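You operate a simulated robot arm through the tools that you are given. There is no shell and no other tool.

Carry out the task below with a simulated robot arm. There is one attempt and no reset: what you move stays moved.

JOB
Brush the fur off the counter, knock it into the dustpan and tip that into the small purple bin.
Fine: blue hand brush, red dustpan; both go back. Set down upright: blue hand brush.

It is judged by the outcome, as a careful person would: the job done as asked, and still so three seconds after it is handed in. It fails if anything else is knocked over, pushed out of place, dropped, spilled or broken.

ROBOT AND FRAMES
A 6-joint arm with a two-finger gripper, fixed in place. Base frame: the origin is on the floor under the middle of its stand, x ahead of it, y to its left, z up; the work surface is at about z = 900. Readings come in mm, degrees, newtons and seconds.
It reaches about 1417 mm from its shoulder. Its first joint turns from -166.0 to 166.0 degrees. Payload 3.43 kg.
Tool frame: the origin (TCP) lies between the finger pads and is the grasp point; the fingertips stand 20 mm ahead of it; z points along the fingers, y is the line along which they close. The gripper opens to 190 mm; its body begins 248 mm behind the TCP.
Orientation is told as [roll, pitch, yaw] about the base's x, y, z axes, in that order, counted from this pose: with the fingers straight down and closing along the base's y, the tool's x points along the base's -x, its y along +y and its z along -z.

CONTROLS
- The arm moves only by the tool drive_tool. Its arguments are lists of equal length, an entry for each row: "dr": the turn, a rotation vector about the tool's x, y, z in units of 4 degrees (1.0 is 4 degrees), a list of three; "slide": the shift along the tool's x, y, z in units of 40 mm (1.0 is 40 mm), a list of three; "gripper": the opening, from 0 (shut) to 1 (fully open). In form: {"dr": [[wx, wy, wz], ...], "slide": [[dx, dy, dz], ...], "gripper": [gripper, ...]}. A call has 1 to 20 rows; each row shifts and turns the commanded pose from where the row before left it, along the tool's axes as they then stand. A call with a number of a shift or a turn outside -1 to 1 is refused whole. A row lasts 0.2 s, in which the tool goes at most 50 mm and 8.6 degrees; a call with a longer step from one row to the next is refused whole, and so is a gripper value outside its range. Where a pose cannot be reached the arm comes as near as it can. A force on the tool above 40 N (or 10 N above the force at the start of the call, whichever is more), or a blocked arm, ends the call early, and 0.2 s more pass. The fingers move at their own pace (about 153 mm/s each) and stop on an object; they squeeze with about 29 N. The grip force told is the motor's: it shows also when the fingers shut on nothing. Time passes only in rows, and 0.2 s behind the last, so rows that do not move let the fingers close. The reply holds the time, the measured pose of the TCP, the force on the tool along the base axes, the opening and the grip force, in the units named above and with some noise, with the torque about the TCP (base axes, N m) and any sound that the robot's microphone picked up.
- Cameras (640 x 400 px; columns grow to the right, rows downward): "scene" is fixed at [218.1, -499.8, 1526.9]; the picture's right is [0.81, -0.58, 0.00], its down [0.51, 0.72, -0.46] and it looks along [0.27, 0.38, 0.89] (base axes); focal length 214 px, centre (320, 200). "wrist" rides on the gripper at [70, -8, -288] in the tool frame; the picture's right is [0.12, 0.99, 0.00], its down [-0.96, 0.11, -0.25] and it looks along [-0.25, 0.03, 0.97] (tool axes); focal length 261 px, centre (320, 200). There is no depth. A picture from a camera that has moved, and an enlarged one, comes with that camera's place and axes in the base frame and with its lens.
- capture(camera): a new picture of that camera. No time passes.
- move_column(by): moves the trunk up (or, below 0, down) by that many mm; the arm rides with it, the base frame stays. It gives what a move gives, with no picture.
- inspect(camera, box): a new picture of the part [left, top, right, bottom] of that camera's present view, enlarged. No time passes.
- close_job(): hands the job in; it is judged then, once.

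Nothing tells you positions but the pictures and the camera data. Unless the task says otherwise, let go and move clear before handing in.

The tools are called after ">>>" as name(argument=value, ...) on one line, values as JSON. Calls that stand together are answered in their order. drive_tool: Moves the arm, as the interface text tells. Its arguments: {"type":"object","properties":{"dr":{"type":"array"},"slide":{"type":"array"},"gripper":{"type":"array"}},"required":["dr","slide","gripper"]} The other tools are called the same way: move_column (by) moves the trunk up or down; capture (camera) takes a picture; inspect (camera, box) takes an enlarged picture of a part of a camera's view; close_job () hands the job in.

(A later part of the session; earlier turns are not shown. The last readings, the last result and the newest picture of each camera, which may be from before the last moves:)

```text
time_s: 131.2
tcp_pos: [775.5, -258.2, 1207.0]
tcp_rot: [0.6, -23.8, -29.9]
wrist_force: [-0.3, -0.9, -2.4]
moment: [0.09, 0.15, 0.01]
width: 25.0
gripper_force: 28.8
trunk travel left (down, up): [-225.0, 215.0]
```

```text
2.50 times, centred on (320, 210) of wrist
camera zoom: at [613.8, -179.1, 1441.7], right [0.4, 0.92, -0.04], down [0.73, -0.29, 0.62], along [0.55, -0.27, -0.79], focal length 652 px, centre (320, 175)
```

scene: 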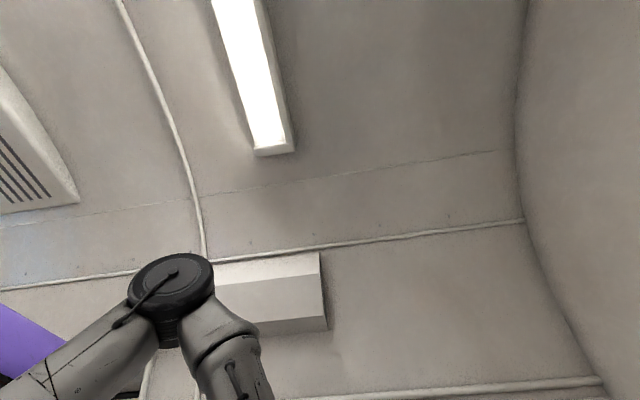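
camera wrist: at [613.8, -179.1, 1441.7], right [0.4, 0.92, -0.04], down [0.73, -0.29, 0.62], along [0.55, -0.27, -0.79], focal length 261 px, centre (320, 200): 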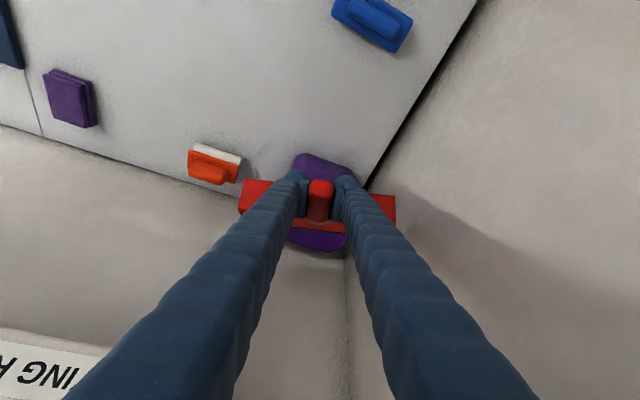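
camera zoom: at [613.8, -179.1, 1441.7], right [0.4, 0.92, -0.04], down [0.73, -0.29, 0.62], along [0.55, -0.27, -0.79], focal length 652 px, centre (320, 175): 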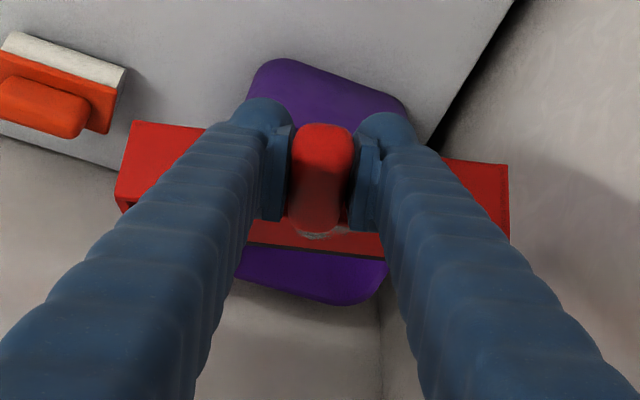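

The fur is still in the pan and the lip is centred over the bin. Continuing the tip about the lip while lowering slightly.

>>> drive_tool(dr=[[0, 1, 0], [0, 1, 0], [0, 1, 0], [0, 1, 0]], slide=[[-0.28, 0, -0.09], [-0.285, 0, -0.09], [-0.29, 0, -0.09], [-0.295, 0, -0.09]], gripper=[0, 0, 0, 0])

>>> inspect(camera="wrist", box=[220, 130, 420, 290])

```text
time_s: 132.2
tcp_pos: [810.1, -279.1, 1234.1]
tcp_rot: [0.6, -7.7, -29.8]
wrist_force: [-0.1, -0.3, -3.1]
moment: [0.06, 0.19, 0.04]
width: 25.2
gripper_force: 28.9
trunk travel left (down, up): [-225.0, 215.0]
```

```text
2.50 times, centred on (320, 210) of wrist
camera zoom: at [711.2, -234.8, 1510.1], right [0.39, 0.92, -0.01], down [0.86, -0.36, 0.37], along [0.34, -0.15, -0.93], focal length 652 px, centre (320, 175)
```

zoom: 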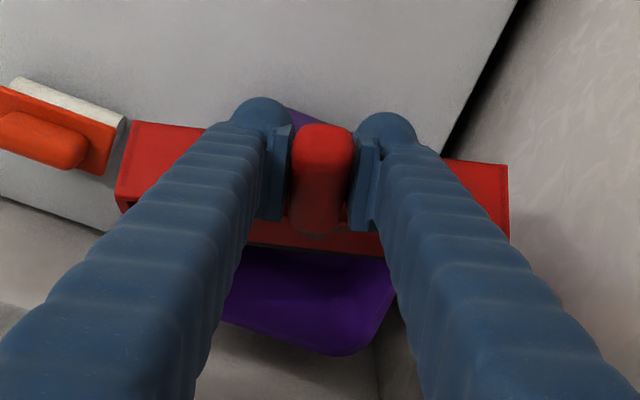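

>>> inspect(camera="wrist", box=[285, 195, 355, 260])

```text
6.15 times, centred on (320, 228) of wrist
camera zoom: at [711.2, -234.8, 1510.1], right [0.39, 0.92, -0.01], down [0.86, -0.36, 0.37], along [0.34, -0.15, -0.93], focal length 1604 px, centre (320, 31)
```

zoom: 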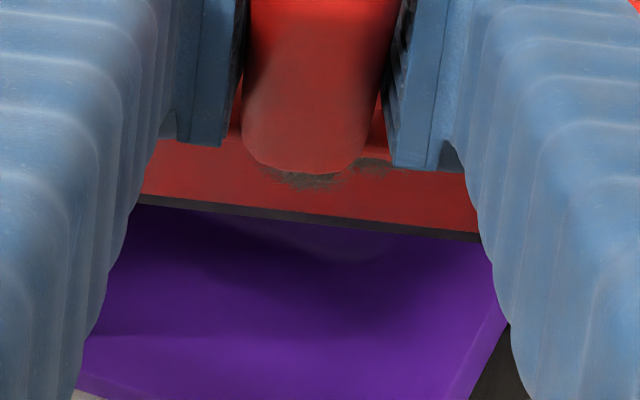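

The fur is still holding in the pan at about 41°. Continuing to tilt.

>>> drive_tool(dr=[[0, 1, 0], [0, 1, 0], [0, 1, 0]], slide=[[-0.3, 0, -0.12], [-0.3, 0, -0.12], [-0.3, 0, -0.12]], gripper=[0, 0, 0])

>>> inspect(camera="wrist", box=[270, 180, 370, 290])

```text
time_s: 133.0
tcp_pos: [843.8, -294.9, 1247.6]
tcp_rot: [0.5, 4.5, -29.6]
wrist_force: [2.3, 0.1, -2.9]
moment: [0.06, 0.44, 0.0]
width: 24.9
gripper_force: 29.0
trunk travel left (down, up): [-225.0, 215.0]
```

```text
3.64 times, centred on (320, 235) of wrist
camera zoom: at [796.8, -281.8, 1540.9], right [0.39, 0.92, 0.02], down [0.91, -0.39, 0.17], along [0.17, -0.05, -0.98], focal length 948 px, centre (320, 73)
```

zoom: 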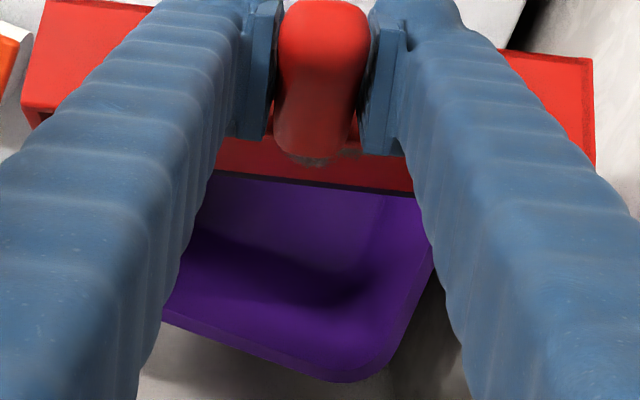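

>>> drive_tool(dr=[[0, 0, 0]], slide=[[0, 0, 0]], gripper=[0])

>>> capture(camera="wrist")

```text
time_s: 133.4
tcp_pos: [842.8, -295.2, 1251.2]
tcp_rot: [0.5, 4.4, -29.5]
wrist_force: [0.8, 0.0, -2.5]
moment: [0.02, 0.24, -0.01]
width: 24.7
gripper_force: 29.0
trunk travel left (down, up): [-225.0, 215.0]
```

```text
taken
camera wrist: at [794.6, -281.0, 1542.6], right [0.39, 0.92, 0.02], down [0.91, -0.39, 0.17], along [0.17, -0.05, -0.98], focal length 261 px, centre (320, 200)
```

wrist: 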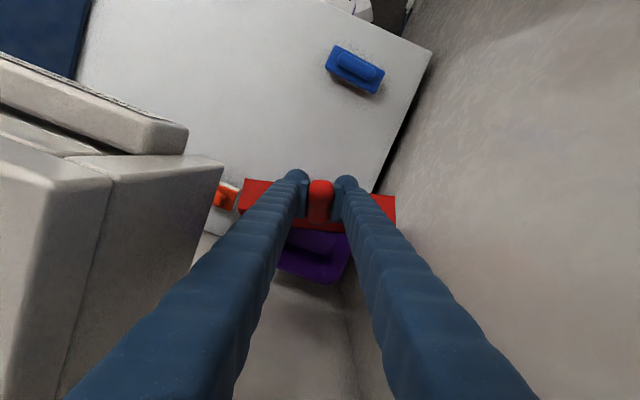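

>>> drive_tool(dr=[[0, 1, 0], [0, 1, 0]], slide=[[-0.3, 0, -0.1], [-0.3, 0, -0.1]], gripper=[0, 0])

>>> inspect(camera="wrist", box=[250, 170, 390, 290])

```text
time_s: 134.0
tcp_pos: [798.9, -289.8, 1248.7]
tcp_rot: [1.0, 11.7, -29.7]
wrist_force: [-4.3, -0.7, 2.0]
moment: [0.0, -0.94, -0.14]
width: 25.1
gripper_force: 29.1
out of reach, approached as far as the arm can: row 1, 2
trunk travel left (down, up): [-225.0, 215.0]
```

```text
3.33 times, centred on (320, 230) of wrist
camera zoom: at [784.0, -296.3, 1545.2], right [0.39, 0.92, 0.04], down [0.92, -0.39, 0.05], along [0.06, 0.02, -1.0], focal length 869 px, centre (320, 100)
```

zoom: 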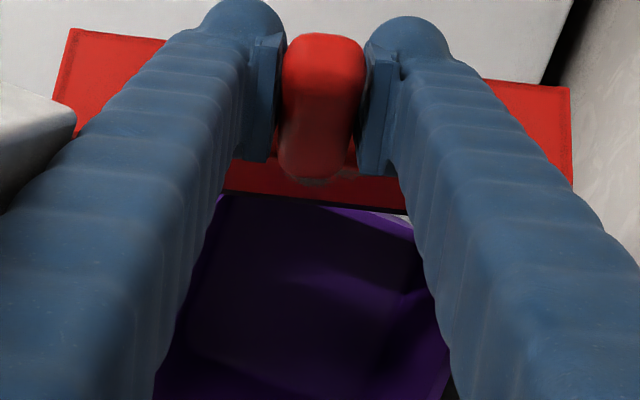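

The arm ran out of reach and the pan got pulled back from the bin. I'm backing off the tilt right away and moving the lip forward over the bin again.

>>> drive_tool(dr=[[0, -1, 0], [0, -1, 0], [0, -1, 0], [0, -1, 0]], slide=[[-0.2, 0, 0], [-0.2, 0, 0], [-0.2, 0, 0], [0, 0, 0]], gripper=[0, 0, 0, 0])

>>> inspect(camera="wrist", box=[250, 170, 390, 290])

```text
time_s: 135.0
tcp_pos: [830.8, -300.6, 1234.0]
tcp_rot: [0.7, -3.9, -29.8]
wrist_force: [0.8, -0.6, -2.4]
moment: [0.07, 0.16, -0.01]
width: 25.1
gripper_force: 28.7
trunk travel left (down, up): [-225.0, 215.0]
```

```text
3.33 times, centred on (320, 230) of wrist
camera zoom: at [746.0, -266.0, 1516.5], right [0.39, 0.92, 0.0], down [0.87, -0.37, 0.31], along [0.29, -0.12, -0.95], focal length 869 px, centre (320, 100)
```

zoom: 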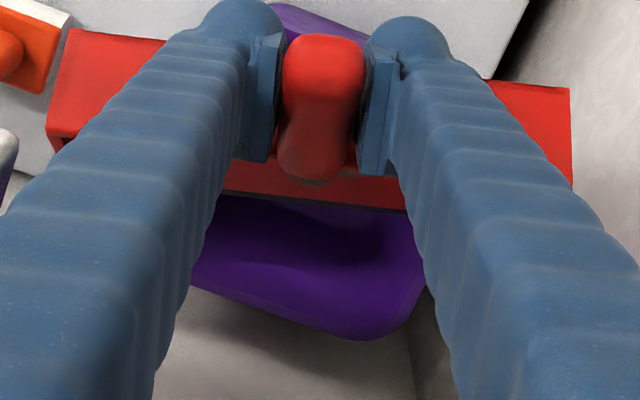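

The fur stays put even around 53–60°, and nothing else appears disturbed. I'll set about 51° with the lip over the bin and give short, brisk shakes perpendicular to the pan floor to free it.

>>> drive_tool(dr=[[0, 0.8, 0], [0, 0.8, 0], [0, 0, 0]], slide=[[-0.05, 0.1, -0.14], [-0.05, 0.1, -0.14], [0, 0, 0]], gripper=[0, 0, 0])

>>> capture(camera="wrist")

>>> inspect(camera="wrist", box=[250, 190, 390, 290])

```text
time_s: 135.8
tcp_pos: [835.7, -295.5, 1247.3]
tcp_rot: [0.6, 2.6, -29.7]
wrist_force: [-0.2, -0.1, -2.4]
moment: [0.04, 0.04, 0.04]
width: 25.2
gripper_force: 28.8
trunk travel left (down, up): [-225.0, 215.0]
```

```text
taken
camera wrist: at [780.1, -277.4, 1537.5], right [0.39, 0.92, 0.02], down [0.9, -0.38, 0.21], along [0.2, -0.07, -0.98], focal length 261 px, centre (320, 200)
```

wrist: 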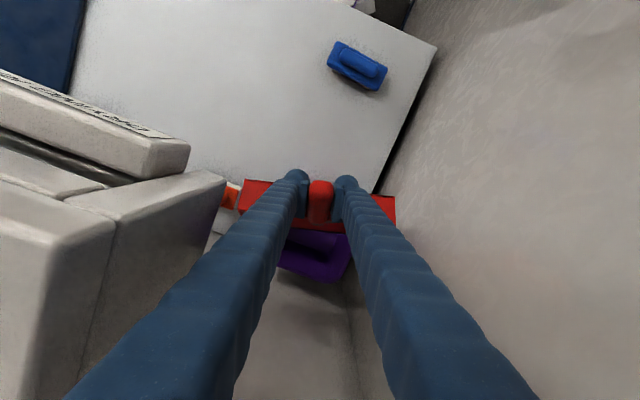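

```text
4.00 times, centred on (320, 240) of wrist
camera zoom: at [780.1, -277.4, 1537.5], right [0.39, 0.92, 0.02], down [0.9, -0.38, 0.21], along [0.2, -0.07, -0.98], focal length 1043 px, centre (320, 40)
```

zoom: 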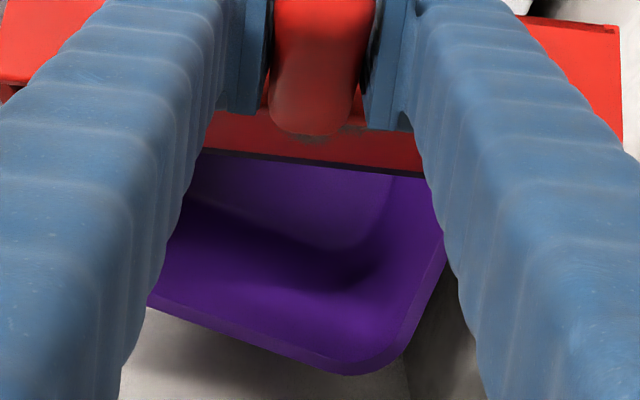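

>>> drive_tool(dr=[[0, 0, 0], [0, 0, 0], [0, 0, 0], [0, 0, 0], [0, 0, 0], [0, 0, 0], [0, 0, 0], [0, 0, 0]], slide=[[0.52, 0, 0.3], [-0.52, 0, -0.4], [0.52, 0, 0.4], [-0.52, 0, -0.4], [0.52, 0, 0.4], [-0.52, 0, -0.4], [0.52, 0, 0.4], [-0.52, 0, -0.3]], gripper=[0, 0, 0, 0, 0, 0, 0, 0])

>>> inspect(camera="wrist", box=[250, 190, 390, 290])

```text
time_s: 137.6
tcp_pos: [841.9, -294.5, 1239.9]
tcp_rot: [0.4, 2.9, -29.6]
wrist_force: [1.8, 1.0, -4.0]
moment: [-0.12, 0.55, 0.03]
width: 25.0
gripper_force: 28.9
trunk travel left (down, up): [-225.0, 215.0]
```

```text
4.00 times, centred on (320, 240) of wrist
camera zoom: at [788.4, -276.3, 1531.4], right [0.39, 0.92, 0.01], down [0.9, -0.38, 0.2], along [0.19, -0.07, -0.98], focal length 1043 px, centre (320, 40)
```

zoom: 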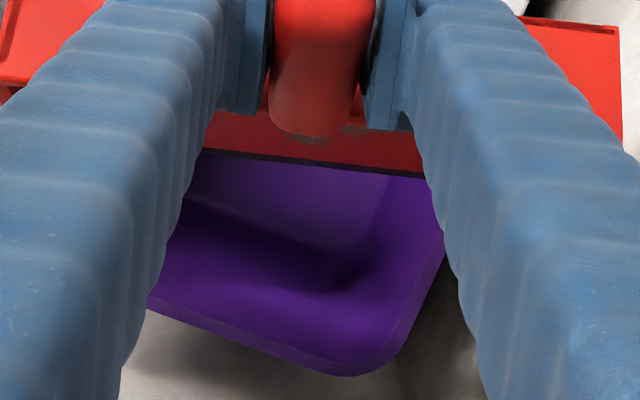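

The fur is clinging more than expected, so I need a much steeper tip than this grip allows. I'll go back to level along the same path, set the pan on the open counter, and regrip with a flatter grip angle that permits 70°+ of tilt.

>>> drive_tool(dr=[[0, -1, 0], [0, -1, 0], [0, -1, 0], [0, -1, 0], [0, -1, 0], [0, -1, 0], [0, -1, 0]], slide=[[0.28, 0, 0.1], [0.29, 0, 0.1], [0.29, 0, 0.1], [0.29, 0, 0.1], [0.285, 0, 0.1], [0.285, 0, 0.1], [0.28, 0, 0.1]], gripper=[0, 0, 0, 0, 0, 0, 0])

>>> drive_tool(dr=[[-0.313, 0, -0.703], [-0.313, 0, -0.703], [-0.313, 0, -0.703], [-0.313, 0, -0.703], [-0.313, 0, -0.703], [-0.313, 0, -0.703], [-0.313, 0, -0.703], [-0.313, 0, -0.703]], slide=[[0, -0.23, 0], [0, -0.23, 0], [0, -0.23, 0], [0, -0.23, 0], [0, -0.23, 0], [0, -0.23, 0], [0, -0.23, 0], [0, -0.23, 0]], gripper=[0, 0, 0, 0, 0, 0, 0, 0])

>>> capture(camera="wrist")

```text
time_s: 139.2
tcp_pos: [770.7, -259.1, 1206.1]
tcp_rot: [0.7, -25.5, -30.0]
wrist_force: [0.3, 0.0, -2.1]
moment: [0.07, 0.15, 0.0]
width: 25.1
gripper_force: 29.3
trunk travel left (down, up): [-225.0, 215.0]
```

```text
time_s: 141.0
tcp_pos: [750.1, -327.5, 1205.1]
tcp_rot: [-0.1, -25.5, -5.1]
wrist_force: [-0.3, 0.8, -1.7]
moment: [0.03, 0.18, 0.02]
width: 24.9
gripper_force: 28.9
trunk travel left (down, up): [-225.0, 215.0]
```

```text
taken
camera wrist: at [562.2, -320.2, 1434.5], right [-0.02, 1.0, -0.05], down [0.77, 0.05, 0.64], along [0.64, -0.03, -0.77], focal length 261 px, centre (320, 200)
```

wrist: 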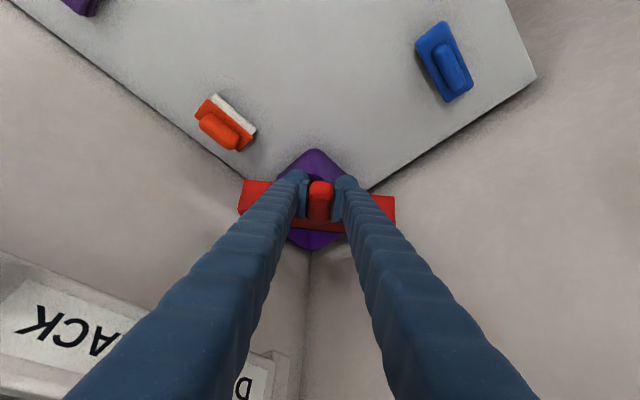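

>>> drive_tool(dr=[[0, -0.5, 0], [0, -0.5, 0], [0, -0.5, 0], [0, -0.5, 0], [0, -0.5, 0], [0, -0.5, 0], [0, -0.5, 0], [0, -0.5, 0], [0, -0.5, 0], [0, -0.5, 0], [0, -0.5, 0], [0, -0.5, 0]], slide=[[0.15, 0.05, 0.088], [0.15, 0.05, 0.088], [0.15, 0.05, 0.088], [0.15, 0.05, 0.088], [0.15, 0, 0.088], [0.15, 0, 0.088], [0.15, 0, 0.088], [0.15, 0, 0.07], [0.15, 0, 0.07], [0.1, 0, 0.07], [0.1, 0, 0.07], [0.1, 0, 0.07]], gripper=[0, 0, 0, 0, 0, 0, 0, 0, 0, 0, 0, 0])

>>> capture(camera="wrist")

```text
time_s: 143.6
tcp_pos: [720.2, -318.1, 1135.3]
tcp_rot: [-0.2, -49.6, -5.0]
wrist_force: [0.8, -0.1, -2.5]
moment: [0.0, 0.18, 0.0]
width: 25.1
gripper_force: 29.1
trunk travel left (down, up): [-225.0, 215.0]
```

```text
taken
camera wrist: at [455.7, -302.9, 1269.4], right [0.01, 1.0, -0.09], down [0.44, 0.08, 0.89], along [0.9, -0.05, -0.44], focal length 261 px, centre (320, 200)
```

wrist: 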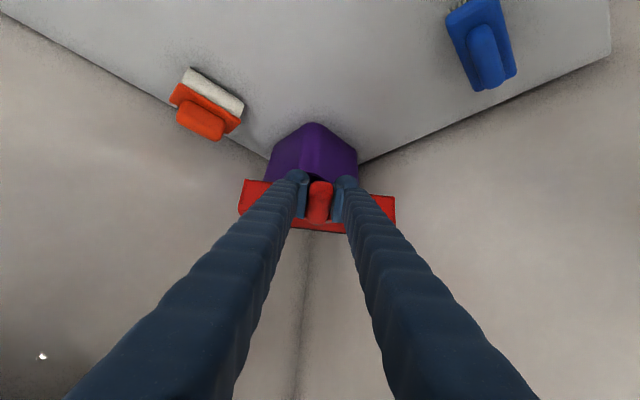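

Back to level with no limits hit. Now I'll rotate the pan away from the bin side and retreat to the open middle of the counter.

>>> drive_tool(dr=[[-0.634, 0, -0.54], [-0.634, 0, -0.54], [-0.634, 0, -0.54], [-0.634, 0, -0.54], [-0.634, 0, -0.54], [-0.634, 0, -0.54], [0, 0, 0], [0, 0, 0], [0, 0, 0], [0, 0, 0], [0, 0, 0], [0, 0, 0]], slide=[[0, 0, 0], [0, 0, 0], [0, 0, 0], [0, 0, 0], [0, 0, 0], [0, 0, 0], [0.4, 0, -0.48], [0.55, 0, -0.65], [0.6, 0, -0.7], [0.6, 0, -0.7], [0.55, 0, -0.65], [0.4, 0, -0.48]], gripper=[0, 0, 0, 0, 0, 0, 0, 0, 0, 0, 0, 0])

>>> capture(camera="wrist")

```text
time_s: 146.2
tcp_pos: [535.0, -368.3, 1138.9]
tcp_rot: [-0.1, -49.6, 15.0]
wrist_force: [-0.4, -0.5, -1.9]
moment: [-0.06, 0.2, 0.01]
width: 24.7
gripper_force: 28.8
trunk travel left (down, up): [-225.0, 215.0]
```

```text
taken
camera wrist: at [281.3, -443.3, 1271.3], right [-0.33, 0.94, -0.09], down [0.39, 0.22, 0.89], along [0.86, 0.26, -0.44], focal length 261 px, centre (320, 200)
```

wrist: 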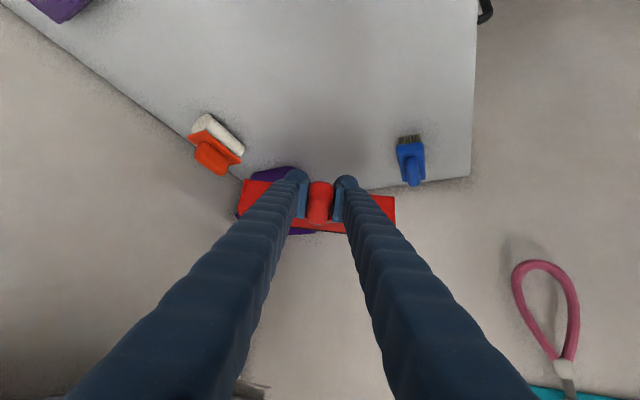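

In open space over the counter. Lowering the pan toward the surface.

>>> drive_tool(dr=[[0, 0.3, 0], [0, 0, 0], [0, 0, 0], [0, 0, 0], [0, 0, 0], [0, 0, 0]], slide=[[0.5, 0, 0.43], [0.6, 0, 0.52], [0.6, 0, 0.52], [0.6, 0, 0.52], [0.6, 0, 0.52], [0.52, 0, 0.45]], gripper=[0, 0, 0, 0, 0, 0])

>>> capture(camera="wrist")

```text
time_s: 147.6
tcp_pos: [531.4, -367.8, 955.6]
tcp_rot: [-0.1, -48.3, 14.9]
wrist_force: [0.5, -0.6, -2.1]
moment: [-0.01, 0.21, 0.02]
width: 25.1
gripper_force: 29.0
trunk travel left (down, up): [-225.0, 215.0]
```

```text
taken
camera wrist: at [281.5, -442.9, 1094.2], right [-0.33, 0.94, -0.09], down [0.41, 0.23, 0.88], along [0.85, 0.26, -0.46], focal length 261 px, centre (320, 200)
```

wrist: 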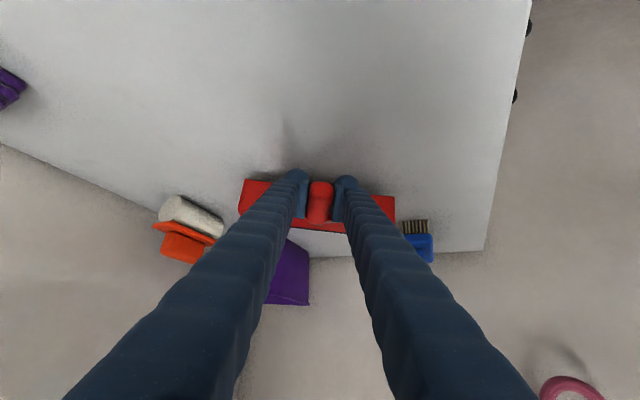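

>>> drive_tool(dr=[[0, 0, 0], [0, 0, 0], [0, 0, 0]], slide=[[0.095, 0, 0.082], [0.095, 0, 0.082], [0.095, 0, 0.082]], gripper=[0, 0, 0])

>>> drive_tool(dr=[[0, 0, 0]], slide=[[0.04, 0, 0.034]], gripper=[0])

>>> drive_tool(dr=[[0, 0, 0]], slide=[[0.04, 0, 0.034]], gripper=[0])

```text
time_s: 148.4
tcp_pos: [531.9, -369.6, 942.0]
tcp_rot: [0.7, -48.1, 14.6]
wrist_force: [-0.9, 0.1, -2.3]
moment: [-0.04, 0.19, 0.01]
width: 25.0
gripper_force: 28.8
trunk travel left (down, up): [-225.0, 215.0]
```

```text
time_s: 148.8
tcp_pos: [534.5, -370.2, 941.4]
tcp_rot: [0.5, -48.1, 14.5]
wrist_force: [-0.2, -0.1, -2.3]
moment: [-0.05, 0.23, 0.02]
width: 24.7
gripper_force: 29.3
out of reach, approached as far as the arm can: row 1
trunk travel left (down, up): [-225.0, 215.0]
```

```text
time_s: 149.2
tcp_pos: [533.6, -371.5, 940.0]
tcp_rot: [0.6, -48.2, 14.7]
wrist_force: [-1.8, 1.4, 1.1]
moment: [-0.19, -0.37, 0.11]
width: 25.0
gripper_force: 29.1
trunk travel left (down, up): [-225.0, 215.0]
```

>>> drive_tool(dr=[[0, 0, 0]], slide=[[0.045, 0, 0.039]], gripper=[0])

>>> capture(camera="wrist")

```text
time_s: 149.6
tcp_pos: [534.2, -372.9, 939.9]
tcp_rot: [0.6, -48.2, 14.6]
wrist_force: [0.5, 2.0, 2.5]
moment: [0.17, -0.73, 0.13]
width: 25.2
gripper_force: 29.5
trunk travel left (down, up): [-225.0, 215.0]
```

```text
taken
camera wrist: at [284.2, -449.9, 1078.7], right [-0.34, 0.94, -0.08], down [0.41, 0.22, 0.88], along [0.85, 0.26, -0.46], focal length 261 px, centre (320, 200)
```

wrist: 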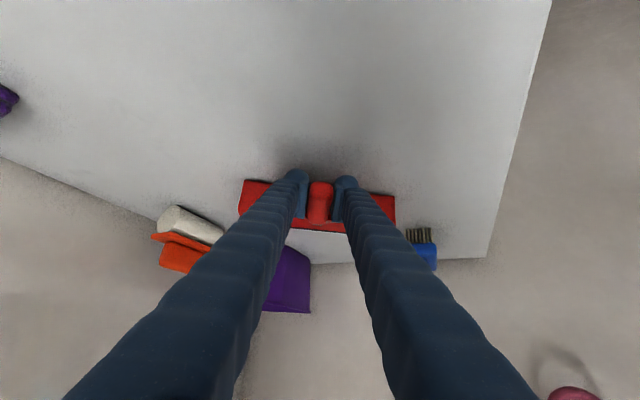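

The lip is resting on the counter with the handle end a couple of mm up. Releasing gently.

>>> drive_tool(dr=[[0, -0.2, 0], [0, 0, 0], [0, 0, 0], [0, 0, 0]], slide=[[0.03, 0, 0.026], [0, 0, 0], [0, 0, 0], [0, 0, 0]], gripper=[0, 0.17, 0.25, 0.3])

>>> inspect(camera="wrist", box=[220, 130, 420, 260])

```text
time_s: 150.6
tcp_pos: [534.7, -375.9, 941.4]
tcp_rot: [0.8, -49.0, 14.6]
wrist_force: [0.5, -0.6, 0.2]
moment: [0.0, 0.01, 0.02]
width: 56.9
gripper_force: 0.0
out of reach, approached as far as the arm can: row 1
trunk travel left (down, up): [-225.0, 215.0]
```

```text
3.08 times, centred on (320, 195) of wrist
camera zoom: at [283.9, -453.5, 1076.6], right [-0.33, 0.94, -0.08], down [0.4, 0.22, 0.89], along [0.85, 0.26, -0.45], focal length 802 px, centre (320, 215)
```

zoom: 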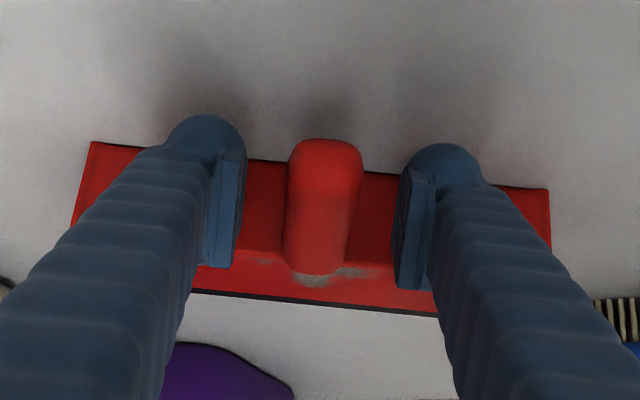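

The pan is set down on the counter with the fur in place. I'll back off along the tool axis and try a flatter lean (about 70°).

>>> drive_tool(dr=[[0, 0, 0], [0, 0, 0], [0, 0, 0], [0, 0, 0]], slide=[[0, 0, -0.4], [0, 0, -0.8], [0, 0, -0.8], [0, 0, -0.8]], gripper=[0.3, 0.3, 0.3, 0.3])

>>> drive_tool(dr=[[0, -1, 0], [0, -1, 0], [0, -1, 0], [0, -1, 0], [0, -1, 0]], slide=[[0, 0, 0], [0, 0, 0], [0, 0, 0], [0, 0, 0], [0, 0, 0]], gripper=[0.3, 0.3, 0.3, 0.3, 0.3])

>>> capture(camera="wrist")

```text
time_s: 151.6
tcp_pos: [452.2, -397.5, 1015.6]
tcp_rot: [-0.1, -49.2, 14.7]
wrist_force: [-1.1, -0.2, -0.1]
moment: [0.02, -0.03, -0.02]
width: 56.9
gripper_force: 0.0
trunk travel left (down, up): [-225.0, 215.0]
```

```text
time_s: 152.8
tcp_pos: [456.3, -428.7, 1040.3]
tcp_rot: [1.8, -68.8, 13.7]
wrist_force: [-0.5, 1.1, 0.3]
moment: [0.0, 0.0, -0.05]
width: 56.9
gripper_force: 0.1
out of reach, approached as far as the arm can: row 3, 4, 5
trunk travel left (down, up): [-225.0, 215.0]
```

```text
taken
camera wrist: at [176.1, -513.5, 1078.8], right [-0.3, 0.95, -0.1], down [0.08, 0.13, 0.99], along [0.95, 0.29, -0.12], focal length 261 px, centre (320, 200)
```

wrist: 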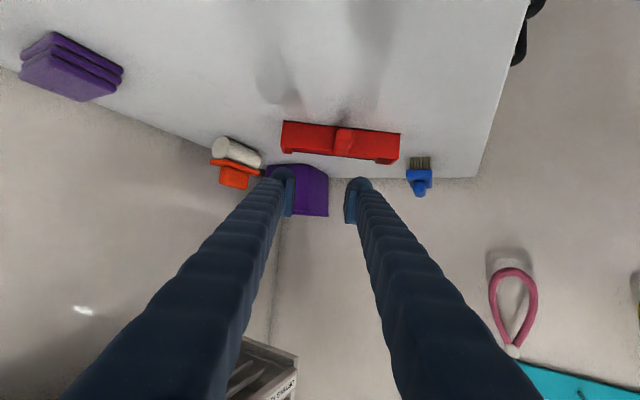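

The flatter lean runs into the last joint's limit with the camera on the underside. I'll rotate the gripper 180° about its own axis (camera on top), which frees that joint and also gives a view into the pan.

>>> drive_tool(dr=[[0, 0, 1], [0, 0, 1], [0, 0, 1], [0, 0, 1], [0, 0, 1], [0, 0, 1], [0, 0, 1], [0, 0, 1], [0, 0, 1], [0, 0, 1], [0, 0, 1], [0, 0, 1], [0, 0, 1], [0, 0, 1], [0, 0, 1], [0, 0, 1], [0, 0, 1], [0, 0, 1], [0, 0, 1], [0, 0, 1]], slide=[[0, 0, 0], [0, 0, 0], [0, 0, 0], [0, 0, 0], [0, 0, 0], [0, 0, 0], [0, 0, 0], [0, 0, 0], [0, 0, 0], [0, 0, 0], [0, 0, 0], [0, 0, 0], [0, 0, 0], [0, 0, 0], [0, 0, 0], [0, 0, 0], [0, 0, 0], [0, 0, 0], [0, 0, 0], [0, 0, 0]], gripper=[0.3, 0.3, 0.3, 0.3, 0.3, 0.3, 0.3, 0.3, 0.3, 0.3, 0.3, 0.3, 0.3, 0.3, 0.3, 0.3, 0.3, 0.3, 0.3, 0.3])

>>> drive_tool(dr=[[0, 0, 1], [0, 0, 1], [0, 0, 1], [0, 0, 1], [0, 0, 1], [0, 0, 1], [0, 0, 1], [0, 0, 1], [0, 0, 1], [0, 0, 1], [0, 0, 1], [0, 0, 1], [0, 0, 1], [0, 0, 1], [0, 0, 1], [0, 0, 1], [0, 0, 1], [0, 0, 1], [0, 0, 1], [0, 0, 1]], slide=[[0, 0, 0], [0, 0, 0], [0, 0, 0], [0, 0, 0], [0, 0, 0], [0, 0, 0], [0, 0, 0], [0, 0, 0], [0, 0, 0], [0, 0, 0], [0, 0, 0], [0, 0, 0], [0, 0, 0], [0, 0, 0], [0, 0, 0], [0, 0, 0], [0, 0, 0], [0, 0, 0], [0, 0, 0], [0, 0, 0]], gripper=[0.3, 0.3, 0.3, 0.3, 0.3, 0.3, 0.3, 0.3, 0.3, 0.3, 0.3, 0.3, 0.3, 0.3, 0.3, 0.3, 0.3, 0.3, 0.3, 0.3])

>>> drive_tool(dr=[[0, 0, 1], [0, 0, 1], [0, 0, 1], [0, 0, 1], [0, 0, 1]], slide=[[0, 0, 0], [0, 0, 0], [0, 0, 0], [0, 0, 0], [0, 0, 0]], gripper=[0.3, 0.3, 0.3, 0.3, 0.3])

>>> capture(camera="wrist")

```text
time_s: 157.0
tcp_pos: [457.8, -426.9, 1040.8]
tcp_rot: [68.9, -9.3, -71.6]
wrist_force: [0.7, 0.0, -0.1]
moment: [0.02, -0.04, -0.01]
width: 57.0
gripper_force: 0.0
trunk travel left (down, up): [-225.0, 215.0]
```

```text
time_s: 161.2
tcp_pos: [457.8, -427.4, 1040.7]
tcp_rot: [41.9, 61.4, -119.5]
wrist_force: [0.0, 0.1, -0.2]
moment: [0.02, 0.0, 0.02]
width: 57.0
gripper_force: 0.0
trunk travel left (down, up): [-225.0, 215.0]
```

```text
time_s: 162.4
tcp_pos: [457.8, -427.8, 1041.0]
tcp_rot: [0.0, 69.3, -165.1]
wrist_force: [0.5, 0.5, -1.0]
moment: [0.0, 0.03, -0.05]
width: 56.9
gripper_force: 0.1
trunk travel left (down, up): [-225.0, 215.0]
```

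```text
taken
camera wrist: at [219.5, -482.8, 1208.9], right [0.3, -0.95, 0.11], down [-0.52, -0.26, -0.81], along [0.8, 0.18, -0.57], focal length 261 px, centre (320, 200)
```

wrist: 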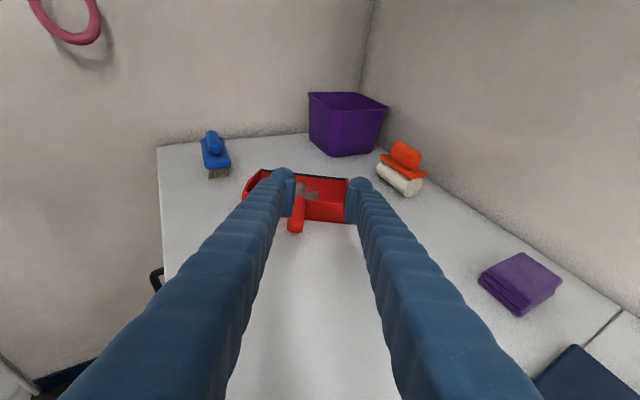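

The flipped grip works with no limits, and I now have a clear forward view: fur in the pan, brush upright, bin undisturbed. I'll zoom to align with the handle.

>>> inspect(camera="wrist", box=[220, 150, 400, 250])

>>> inspect(camera="wrist", box=[280, 70, 440, 200])

```text
3.56 times, centred on (310, 200) of wrist
camera zoom: at [219.5, -482.8, 1208.9], right [0.3, -0.95, 0.11], down [-0.52, -0.26, -0.81], along [0.8, 0.18, -0.57], focal length 927 px, centre (356, 200)
```

zoom: 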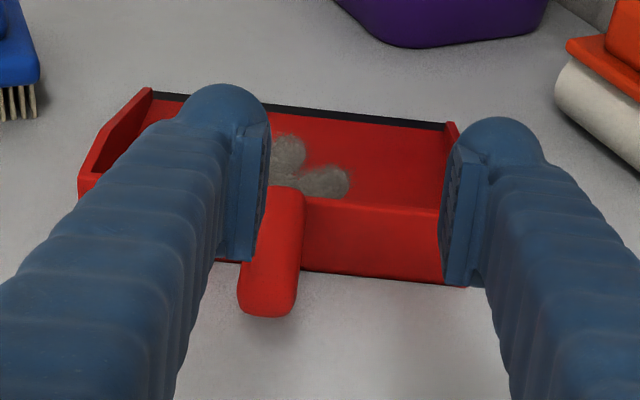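

```text
3.08 times, centred on (360, 135) of wrist
camera zoom: at [219.5, -482.8, 1208.9], right [0.3, -0.95, 0.11], down [-0.52, -0.26, -0.81], along [0.8, 0.18, -0.57], focal length 802 px, centre (197, 400)
```

zoom: 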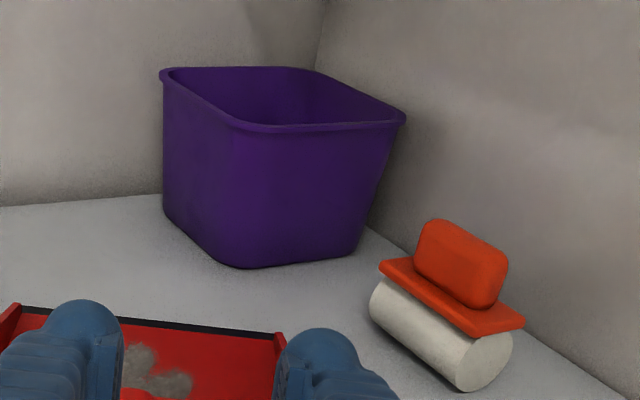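

Rim height is confirmed at about 1025. I'll align with the handle: lower, shift sideways and turn 2°, staying about 110 mm behind it.

>>> drive_tool(dr=[[0.234, 0, -0.088], [0.234, 0, -0.088], [0, 0, 0], [0, 0, 0]], slide=[[-0.4, -0.18, 0.15], [-0.4, -0.18, 0.15], [-0.4, -0.18, 0.15], [-0.4, -0.17, 0.15]], gripper=[0.3, 0.3, 0.3, 0.3])

>>> capture(camera="wrist")

>>> inspect(camera="wrist", box=[230, 120, 410, 240])

```text
time_s: 163.4
tcp_pos: [447.5, -400.0, 971.4]
tcp_rot: [0.2, 69.1, -162.8]
wrist_force: [-0.3, 0.2, 0.2]
moment: [-0.01, 0.02, -0.05]
width: 57.1
gripper_force: 0.1
trunk travel left (down, up): [-225.0, 215.0]
```

```text
taken
camera wrist: at [212.5, -462.9, 1139.7], right [0.33, -0.94, 0.11], down [-0.51, -0.28, -0.81], along [0.79, 0.21, -0.57], focal length 261 px, centre (320, 200)
```

wrist: 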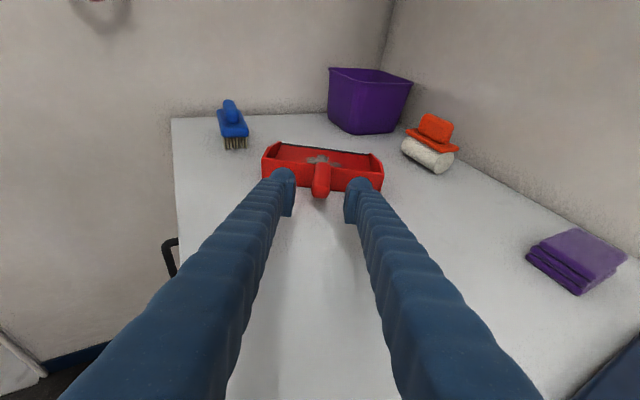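

```text
3.33 times, centred on (320, 180) of wrist
camera zoom: at [212.5, -462.9, 1139.7], right [0.33, -0.94, 0.11], down [-0.51, -0.28, -0.81], along [0.79, 0.21, -0.57], focal length 869 px, centre (320, 267)
```

zoom: 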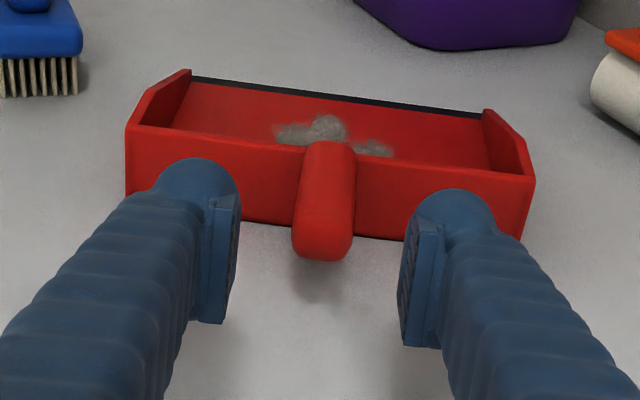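

The handle is centred. Advancing along the tool axis.

>>> drive_tool(dr=[[0, 0, 0], [0, 0, 0], [0, 0, 0]], slide=[[0.1, 0.06, 0.7], [0, 0, 0.7], [0, 0, 0.6]], gripper=[0.3, 0.3, 0.3])

>>> inspect(camera="wrist", box=[230, 120, 410, 240])

```text
time_s: 164.2
tcp_pos: [522.0, -380.3, 946.7]
tcp_rot: [0.0, 69.0, -163.1]
wrist_force: [0.2, 0.0, 0.1]
moment: [0.04, -0.03, 0.03]
width: 56.8
gripper_force: 0.0
trunk travel left (down, up): [-225.0, 215.0]
```

```text
3.33 times, centred on (320, 180) of wrist
camera zoom: at [286.5, -443.6, 1115.4], right [0.33, -0.94, 0.11], down [-0.52, -0.28, -0.81], along [0.79, 0.21, -0.57], focal length 869 px, centre (320, 267)
```

zoom: 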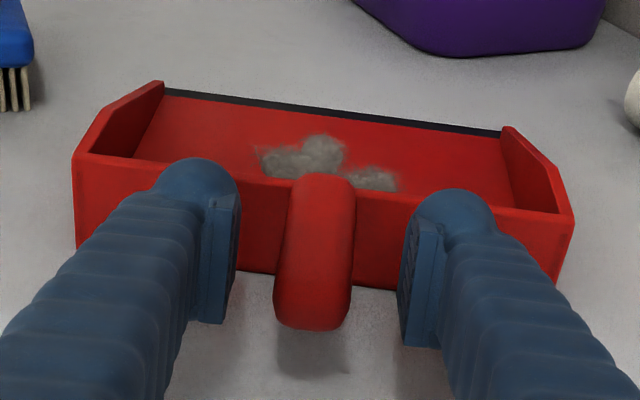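

>>> drive_tool(dr=[[0, 0, 0], [0, 0, 0]], slide=[[-0.06, 0, 0.4], [-0.07, 0, 0.4]], gripper=[0.28, 0.28])

>>> inspect(camera="wrist", box=[230, 120, 410, 240])

```text
time_s: 164.8
tcp_pos: [549.2, -372.6, 929.6]
tcp_rot: [0.0, 69.0, -163.0]
wrist_force: [-0.8, -0.3, -0.2]
moment: [0.0, 0.0, -0.02]
width: 53.5
gripper_force: 0.2
trunk travel left (down, up): [-225.0, 215.0]
```

```text
3.33 times, centred on (320, 180) of wrist
camera zoom: at [313.5, -435.6, 1098.1], right [0.33, -0.94, 0.11], down [-0.52, -0.28, -0.81], along [0.79, 0.21, -0.57], focal length 869 px, centre (320, 267)
```

zoom: 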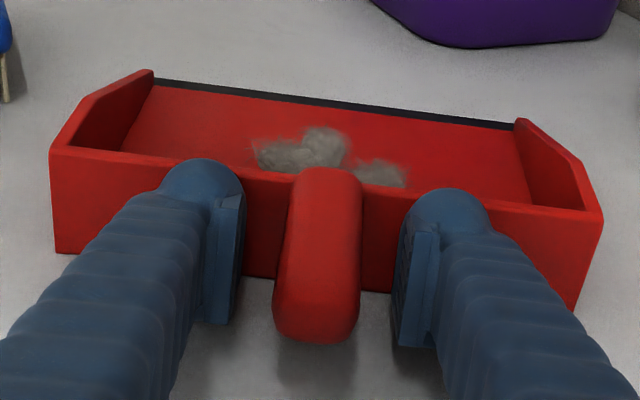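

Well placed. Closing on the handle.

>>> drive_tool(dr=[[0, 0, 0], [0, 0, 0], [0, 0, 0], [0, 0, 0]], slide=[[0, 0, 0], [0, 0, 0], [0, 0, 0], [0, 0, 0]], gripper=[0.17, 0.1, 0, 0])

>>> drive_tool(dr=[[0, 0, 0], [0, 0, 0]], slide=[[0.25, 0, -0.09], [0.35, 0, -0.13]], gripper=[0, 0])

>>> inspect(camera="wrist", box=[230, 120, 410, 240])

```text
time_s: 165.8
tcp_pos: [548.3, -372.5, 929.8]
tcp_rot: [0.1, 69.1, -163.0]
wrist_force: [0.1, -0.5, -0.3]
moment: [0.01, 0.06, -0.08]
width: 25.0
gripper_force: 28.4
trunk travel left (down, up): [-225.0, 215.0]
```

```text
time_s: 166.4
tcp_pos: [549.1, -371.6, 956.8]
tcp_rot: [0.0, 69.0, -163.0]
wrist_force: [-0.7, -0.5, -1.6]
moment: [-0.07, 0.25, 0.0]
width: 25.0
gripper_force: 28.3
trunk travel left (down, up): [-225.0, 215.0]
```

```text
3.33 times, centred on (320, 180) of wrist
camera zoom: at [313.2, -434.4, 1124.3], right [0.33, -0.94, 0.11], down [-0.52, -0.28, -0.81], along [0.79, 0.21, -0.57], focal length 869 px, centre (320, 267)
```

zoom: 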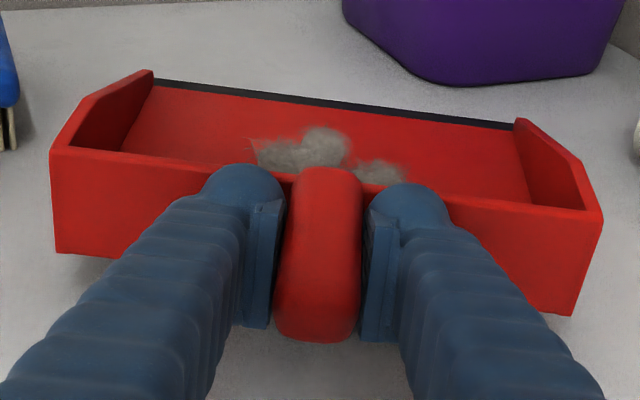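

The pan is lifted with no droop and I can see the fur inside. I'll raise it, nose it down about 16° (well below where fur moves), and carry it back to the bin along the path that worked.

>>> drive_tool(dr=[[0, 0, 0], [0, 0, 0], [0, 0, 0], [0, 0, 0], [0, 0, 0], [0, 0, 0], [0, 0, 0], [0, -1, 0], [0, -1, 0], [0, -1, 0], [0, -1, 0]], slide=[[0.5, 0, -0.19], [0.75, 0, -0.285], [0.8, 0, -0.305], [0.8, 0, -0.305], [0.8, 0, -0.305], [0.8, 0, -0.305], [0.75, 0, -0.285], [0, 0, 0], [0, 0, 0], [0, 0, 0], [0, 0, 0]], gripper=[0, 0, 0, 0, 0, 0, 0, 0, 0, 0, 0])

>>> capture(camera="wrist")

```text
time_s: 168.8
tcp_pos: [550.0, -371.7, 1180.4]
tcp_rot: [0.1, 53.0, -163.0]
wrist_force: [0.3, -0.5, -1.4]
moment: [-0.05, 0.19, 0.02]
width: 25.0
gripper_force: 28.9
trunk travel left (down, up): [-225.0, 215.0]
```

```text
taken
camera wrist: at [368.1, -418.5, 1408.3], right [0.36, -0.93, 0.1], down [-0.71, -0.34, -0.62], along [0.61, 0.15, -0.78], focal length 261 px, centre (320, 200)
```

wrist: 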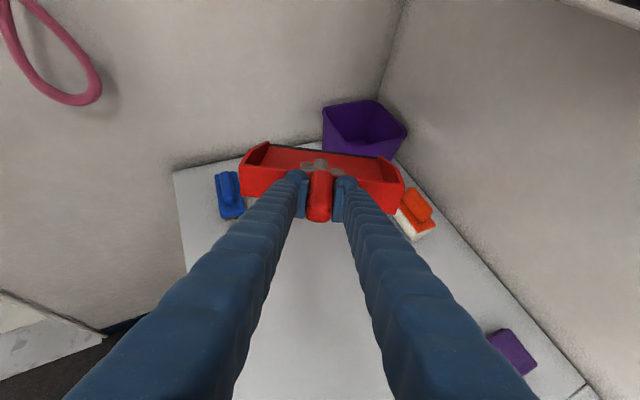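

>>> drive_tool(dr=[[0, 0, 0], [0, 0, 0], [0, 0, 0], [0, 0, 0], [0, 0, 0], [0, 0, 0], [0, 0, 0]], slide=[[0.3, 0, 0.4], [0.42, 0, 0.56], [0.45, 0, 0.6], [0.45, 0, 0.6], [0.45, 0, 0.6], [0.42, 0, 0.56], [0.3, 0, 0.4]], gripper=[0, 0, 0, 0, 0, 0, 0])

>>> drive_tool(dr=[[-0.628, 0, 0.473], [-0.628, 0, 0.473], [-0.628, 0, 0.473], [-0.628, 0, 0.473], [-0.628, 0, 0.473], [-0.628, 0, 0.473], [-0.4, 0, 0.3]], slide=[[0, 0, 0], [0, 0, 0], [0, 0, 0], [0, 0, 0], [0, 0, 0], [0, 0, 0], [0, 0, 0]], gripper=[0, 0, 0, 0, 0, 0, 0])

>>> capture(camera="wrist")

```text
time_s: 170.4
tcp_pos: [728.0, -316.6, 1178.6]
tcp_rot: [0.0, 53.1, -163.1]
wrist_force: [0.3, 1.5, -2.7]
moment: [-0.05, 0.18, -0.04]
width: 25.1
gripper_force: 29.0
trunk travel left (down, up): [-225.0, 215.0]
```

```text
time_s: 172.0
tcp_pos: [727.8, -316.8, 1178.2]
tcp_rot: [0.0, 53.1, 176.0]
wrist_force: [-0.9, -0.1, -2.4]
moment: [0.0, 0.22, -0.01]
width: 25.2
gripper_force: 28.9
trunk travel left (down, up): [-225.0, 215.0]
```

```text
taken
camera wrist: at [541.0, -296.0, 1408.0], right [0.0, -1.0, 0.1], down [-0.78, -0.06, -0.62], along [0.62, -0.07, -0.78], focal length 261 px, centre (320, 200)
```

wrist: 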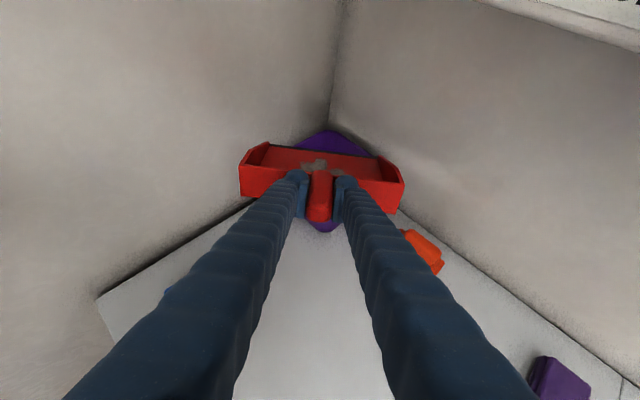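

No limits this time; the pan is over the bin. I'll continue the tilt in small steps about the lip, centring slightly on the bin.

>>> drive_tool(dr=[[0, -0.5, 0], [0, -0.5, 0], [0, -0.5, 0], [0, -0.5, 0], [0, -0.5, 0], [0, -0.5, 0], [0, -0.5, 0], [0, -0.5, 0]], slide=[[0.169, 0.03, -0.041], [0.169, 0.03, -0.041], [0.169, 0.03, -0.041], [0.169, 0.03, -0.041], [0.169, 0.03, -0.041], [0.169, 0.03, -0.041], [0.169, 0.03, -0.041], [0.169, 0.03, -0.041]], gripper=[0, 0, 0, 0, 0, 0, 0, 0])

>>> drive_tool(dr=[[0, -0.5, 0], [0, -0.5, 0], [0, -0.5, 0], [0, -0.5, 0], [0, -0.5, 0], [0, -0.5, 0], [0, -0.5, 0], [0, -0.5, 0]], slide=[[0.169, 0, -0.041], [0.169, 0, -0.041], [0.169, 0, -0.041], [0.169, 0, -0.041], [0.169, 0, -0.041], [0.169, 0, -0.041], [0.169, 0, -0.041], [0.169, 0, -0.041]], gripper=[0, 0, 0, 0, 0, 0, 0, 0])

>>> capture(camera="wrist")

```text
time_s: 173.8
tcp_pos: [757.0, -328.8, 1226.2]
tcp_rot: [-0.1, 37.1, 176.1]
wrist_force: [0.6, -0.2, -1.5]
moment: [0.01, 0.16, -0.01]
width: 25.1
gripper_force: 28.8
trunk travel left (down, up): [-225.0, 215.0]
```

```text
time_s: 175.1
tcp_pos: [773.0, -325.8, 1245.4]
tcp_rot: [-0.5, 26.1, 175.9]
wrist_force: [-11.9, 6.9, -4.7]
moment: [-0.69, -1.47, -0.78]
width: 25.1
gripper_force: 28.8
trunk travel left (down, up): [-225.0, 215.0]
stopped in row 6: the force on the tool passed its limit at 54 N (the readings are from after the stop); the commanded pose is now the measured one
```

```text
taken
camera wrist: at [710.5, -316.6, 1535.2], right [0.04, -1.0, 0.04], down [-0.98, -0.05, -0.2], along [0.2, -0.04, -0.98], focal length 261 px, centre (320, 200)
```

wrist: 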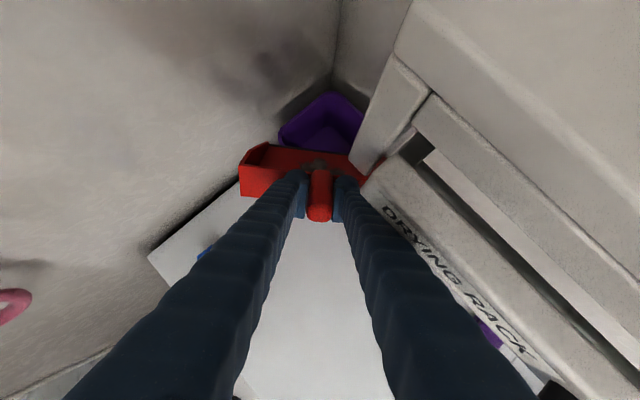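

The gripper's right finger touched the front of the drying rack. I'm backing straight away from it.

>>> drive_tool(dr=[[0, 0, 0], [0, 0, 0], [0, 0, 0]], slide=[[-0.3, -0.3, -0.15], [-0.2, -0.3, -0.1], [0, 0, 0]], gripper=[0, 0, 0])

>>> capture(camera="wrist")

```text
time_s: 175.9
tcp_pos: [753.8, -303.1, 1248.3]
tcp_rot: [-0.3, 26.3, 175.9]
wrist_force: [0.1, 0.1, -2.2]
moment: [-0.03, 0.13, 0.01]
width: 25.0
gripper_force: 29.4
trunk travel left (down, up): [-225.0, 215.0]
```

```text
taken
camera wrist: at [690.8, -292.5, 1536.9], right [0.04, -1.0, 0.05], down [-0.98, -0.05, -0.2], along [0.21, -0.04, -0.98], focal length 261 px, centre (320, 200)
```

wrist: 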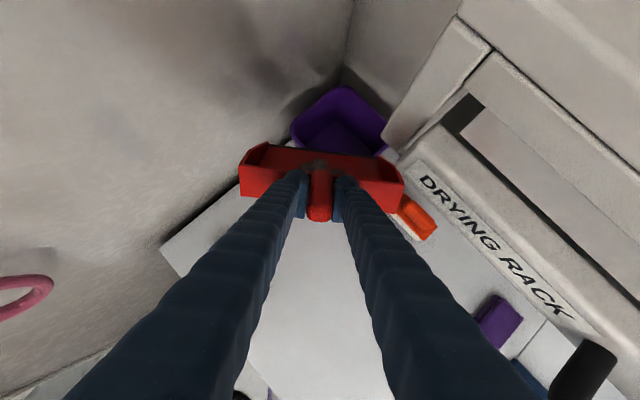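

Clear again, with the pan still held as before. I'll now rotate about the lip (turning the gripper away from the rack) in small steps, watching for joint limits.

>>> drive_tool(dr=[[-0.2215, 0, 0.448], [-0.2215, 0, 0.448], [-0.2215, 0, 0.448], [-0.2215, 0, 0.448], [-0.2215, 0, 0.448]], slide=[[0, -0.11, 0], [0, -0.11, 0], [0, -0.11, 0], [0, -0.11, 0], [0, -0.11, 0]], gripper=[0, 0, 0, 0, 0])

>>> drive_tool(dr=[[-0.2215, 0, 0.448], [-0.2215, 0, 0.448], [-0.2215, 0, 0.448], [-0.2215, 0, 0.448], [-0.2215, 0, 0.448]], slide=[[0, -0.11, 0], [0, -0.11, 0], [0, -0.11, 0], [0, -0.11, 0], [0, -0.11, 0]], gripper=[0, 0, 0, 0, 0])

>>> capture(camera="wrist")

```text
time_s: 177.1
tcp_pos: [756.8, -280.9, 1247.1]
tcp_rot: [-0.4, 26.2, 166.0]
wrist_force: [0.5, -0.2, -2.4]
moment: [0.0, 0.1, 0.01]
width: 25.0
gripper_force: 29.0
trunk travel left (down, up): [-225.0, 215.0]
```

```text
time_s: 178.3
tcp_pos: [755.0, -278.0, 1244.4]
tcp_rot: [-1.6, 26.4, 160.7]
wrist_force: [0.0, 0.1, -1.9]
moment: [0.0, 0.13, -0.02]
width: 24.9
gripper_force: 29.1
out of reach, approached as far as the arm can: row 3, 4, 5
trunk travel left (down, up): [-225.0, 215.0]
```

```text
taken
camera wrist: at [694.1, -256.5, 1534.3], right [-0.22, -0.98, 0.03], down [-0.96, 0.21, -0.21], along [0.2, -0.07, -0.98], focal length 261 px, centre (320, 200)
```

wrist: 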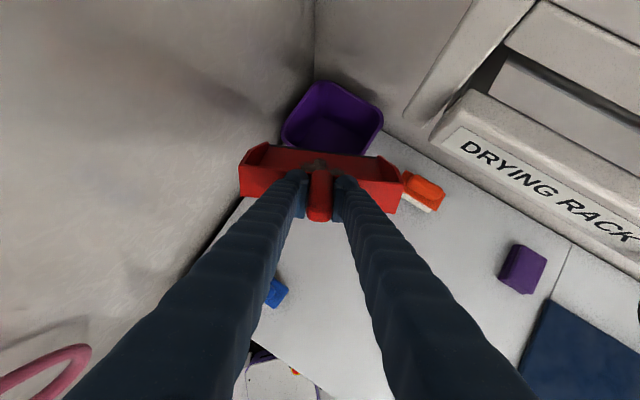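

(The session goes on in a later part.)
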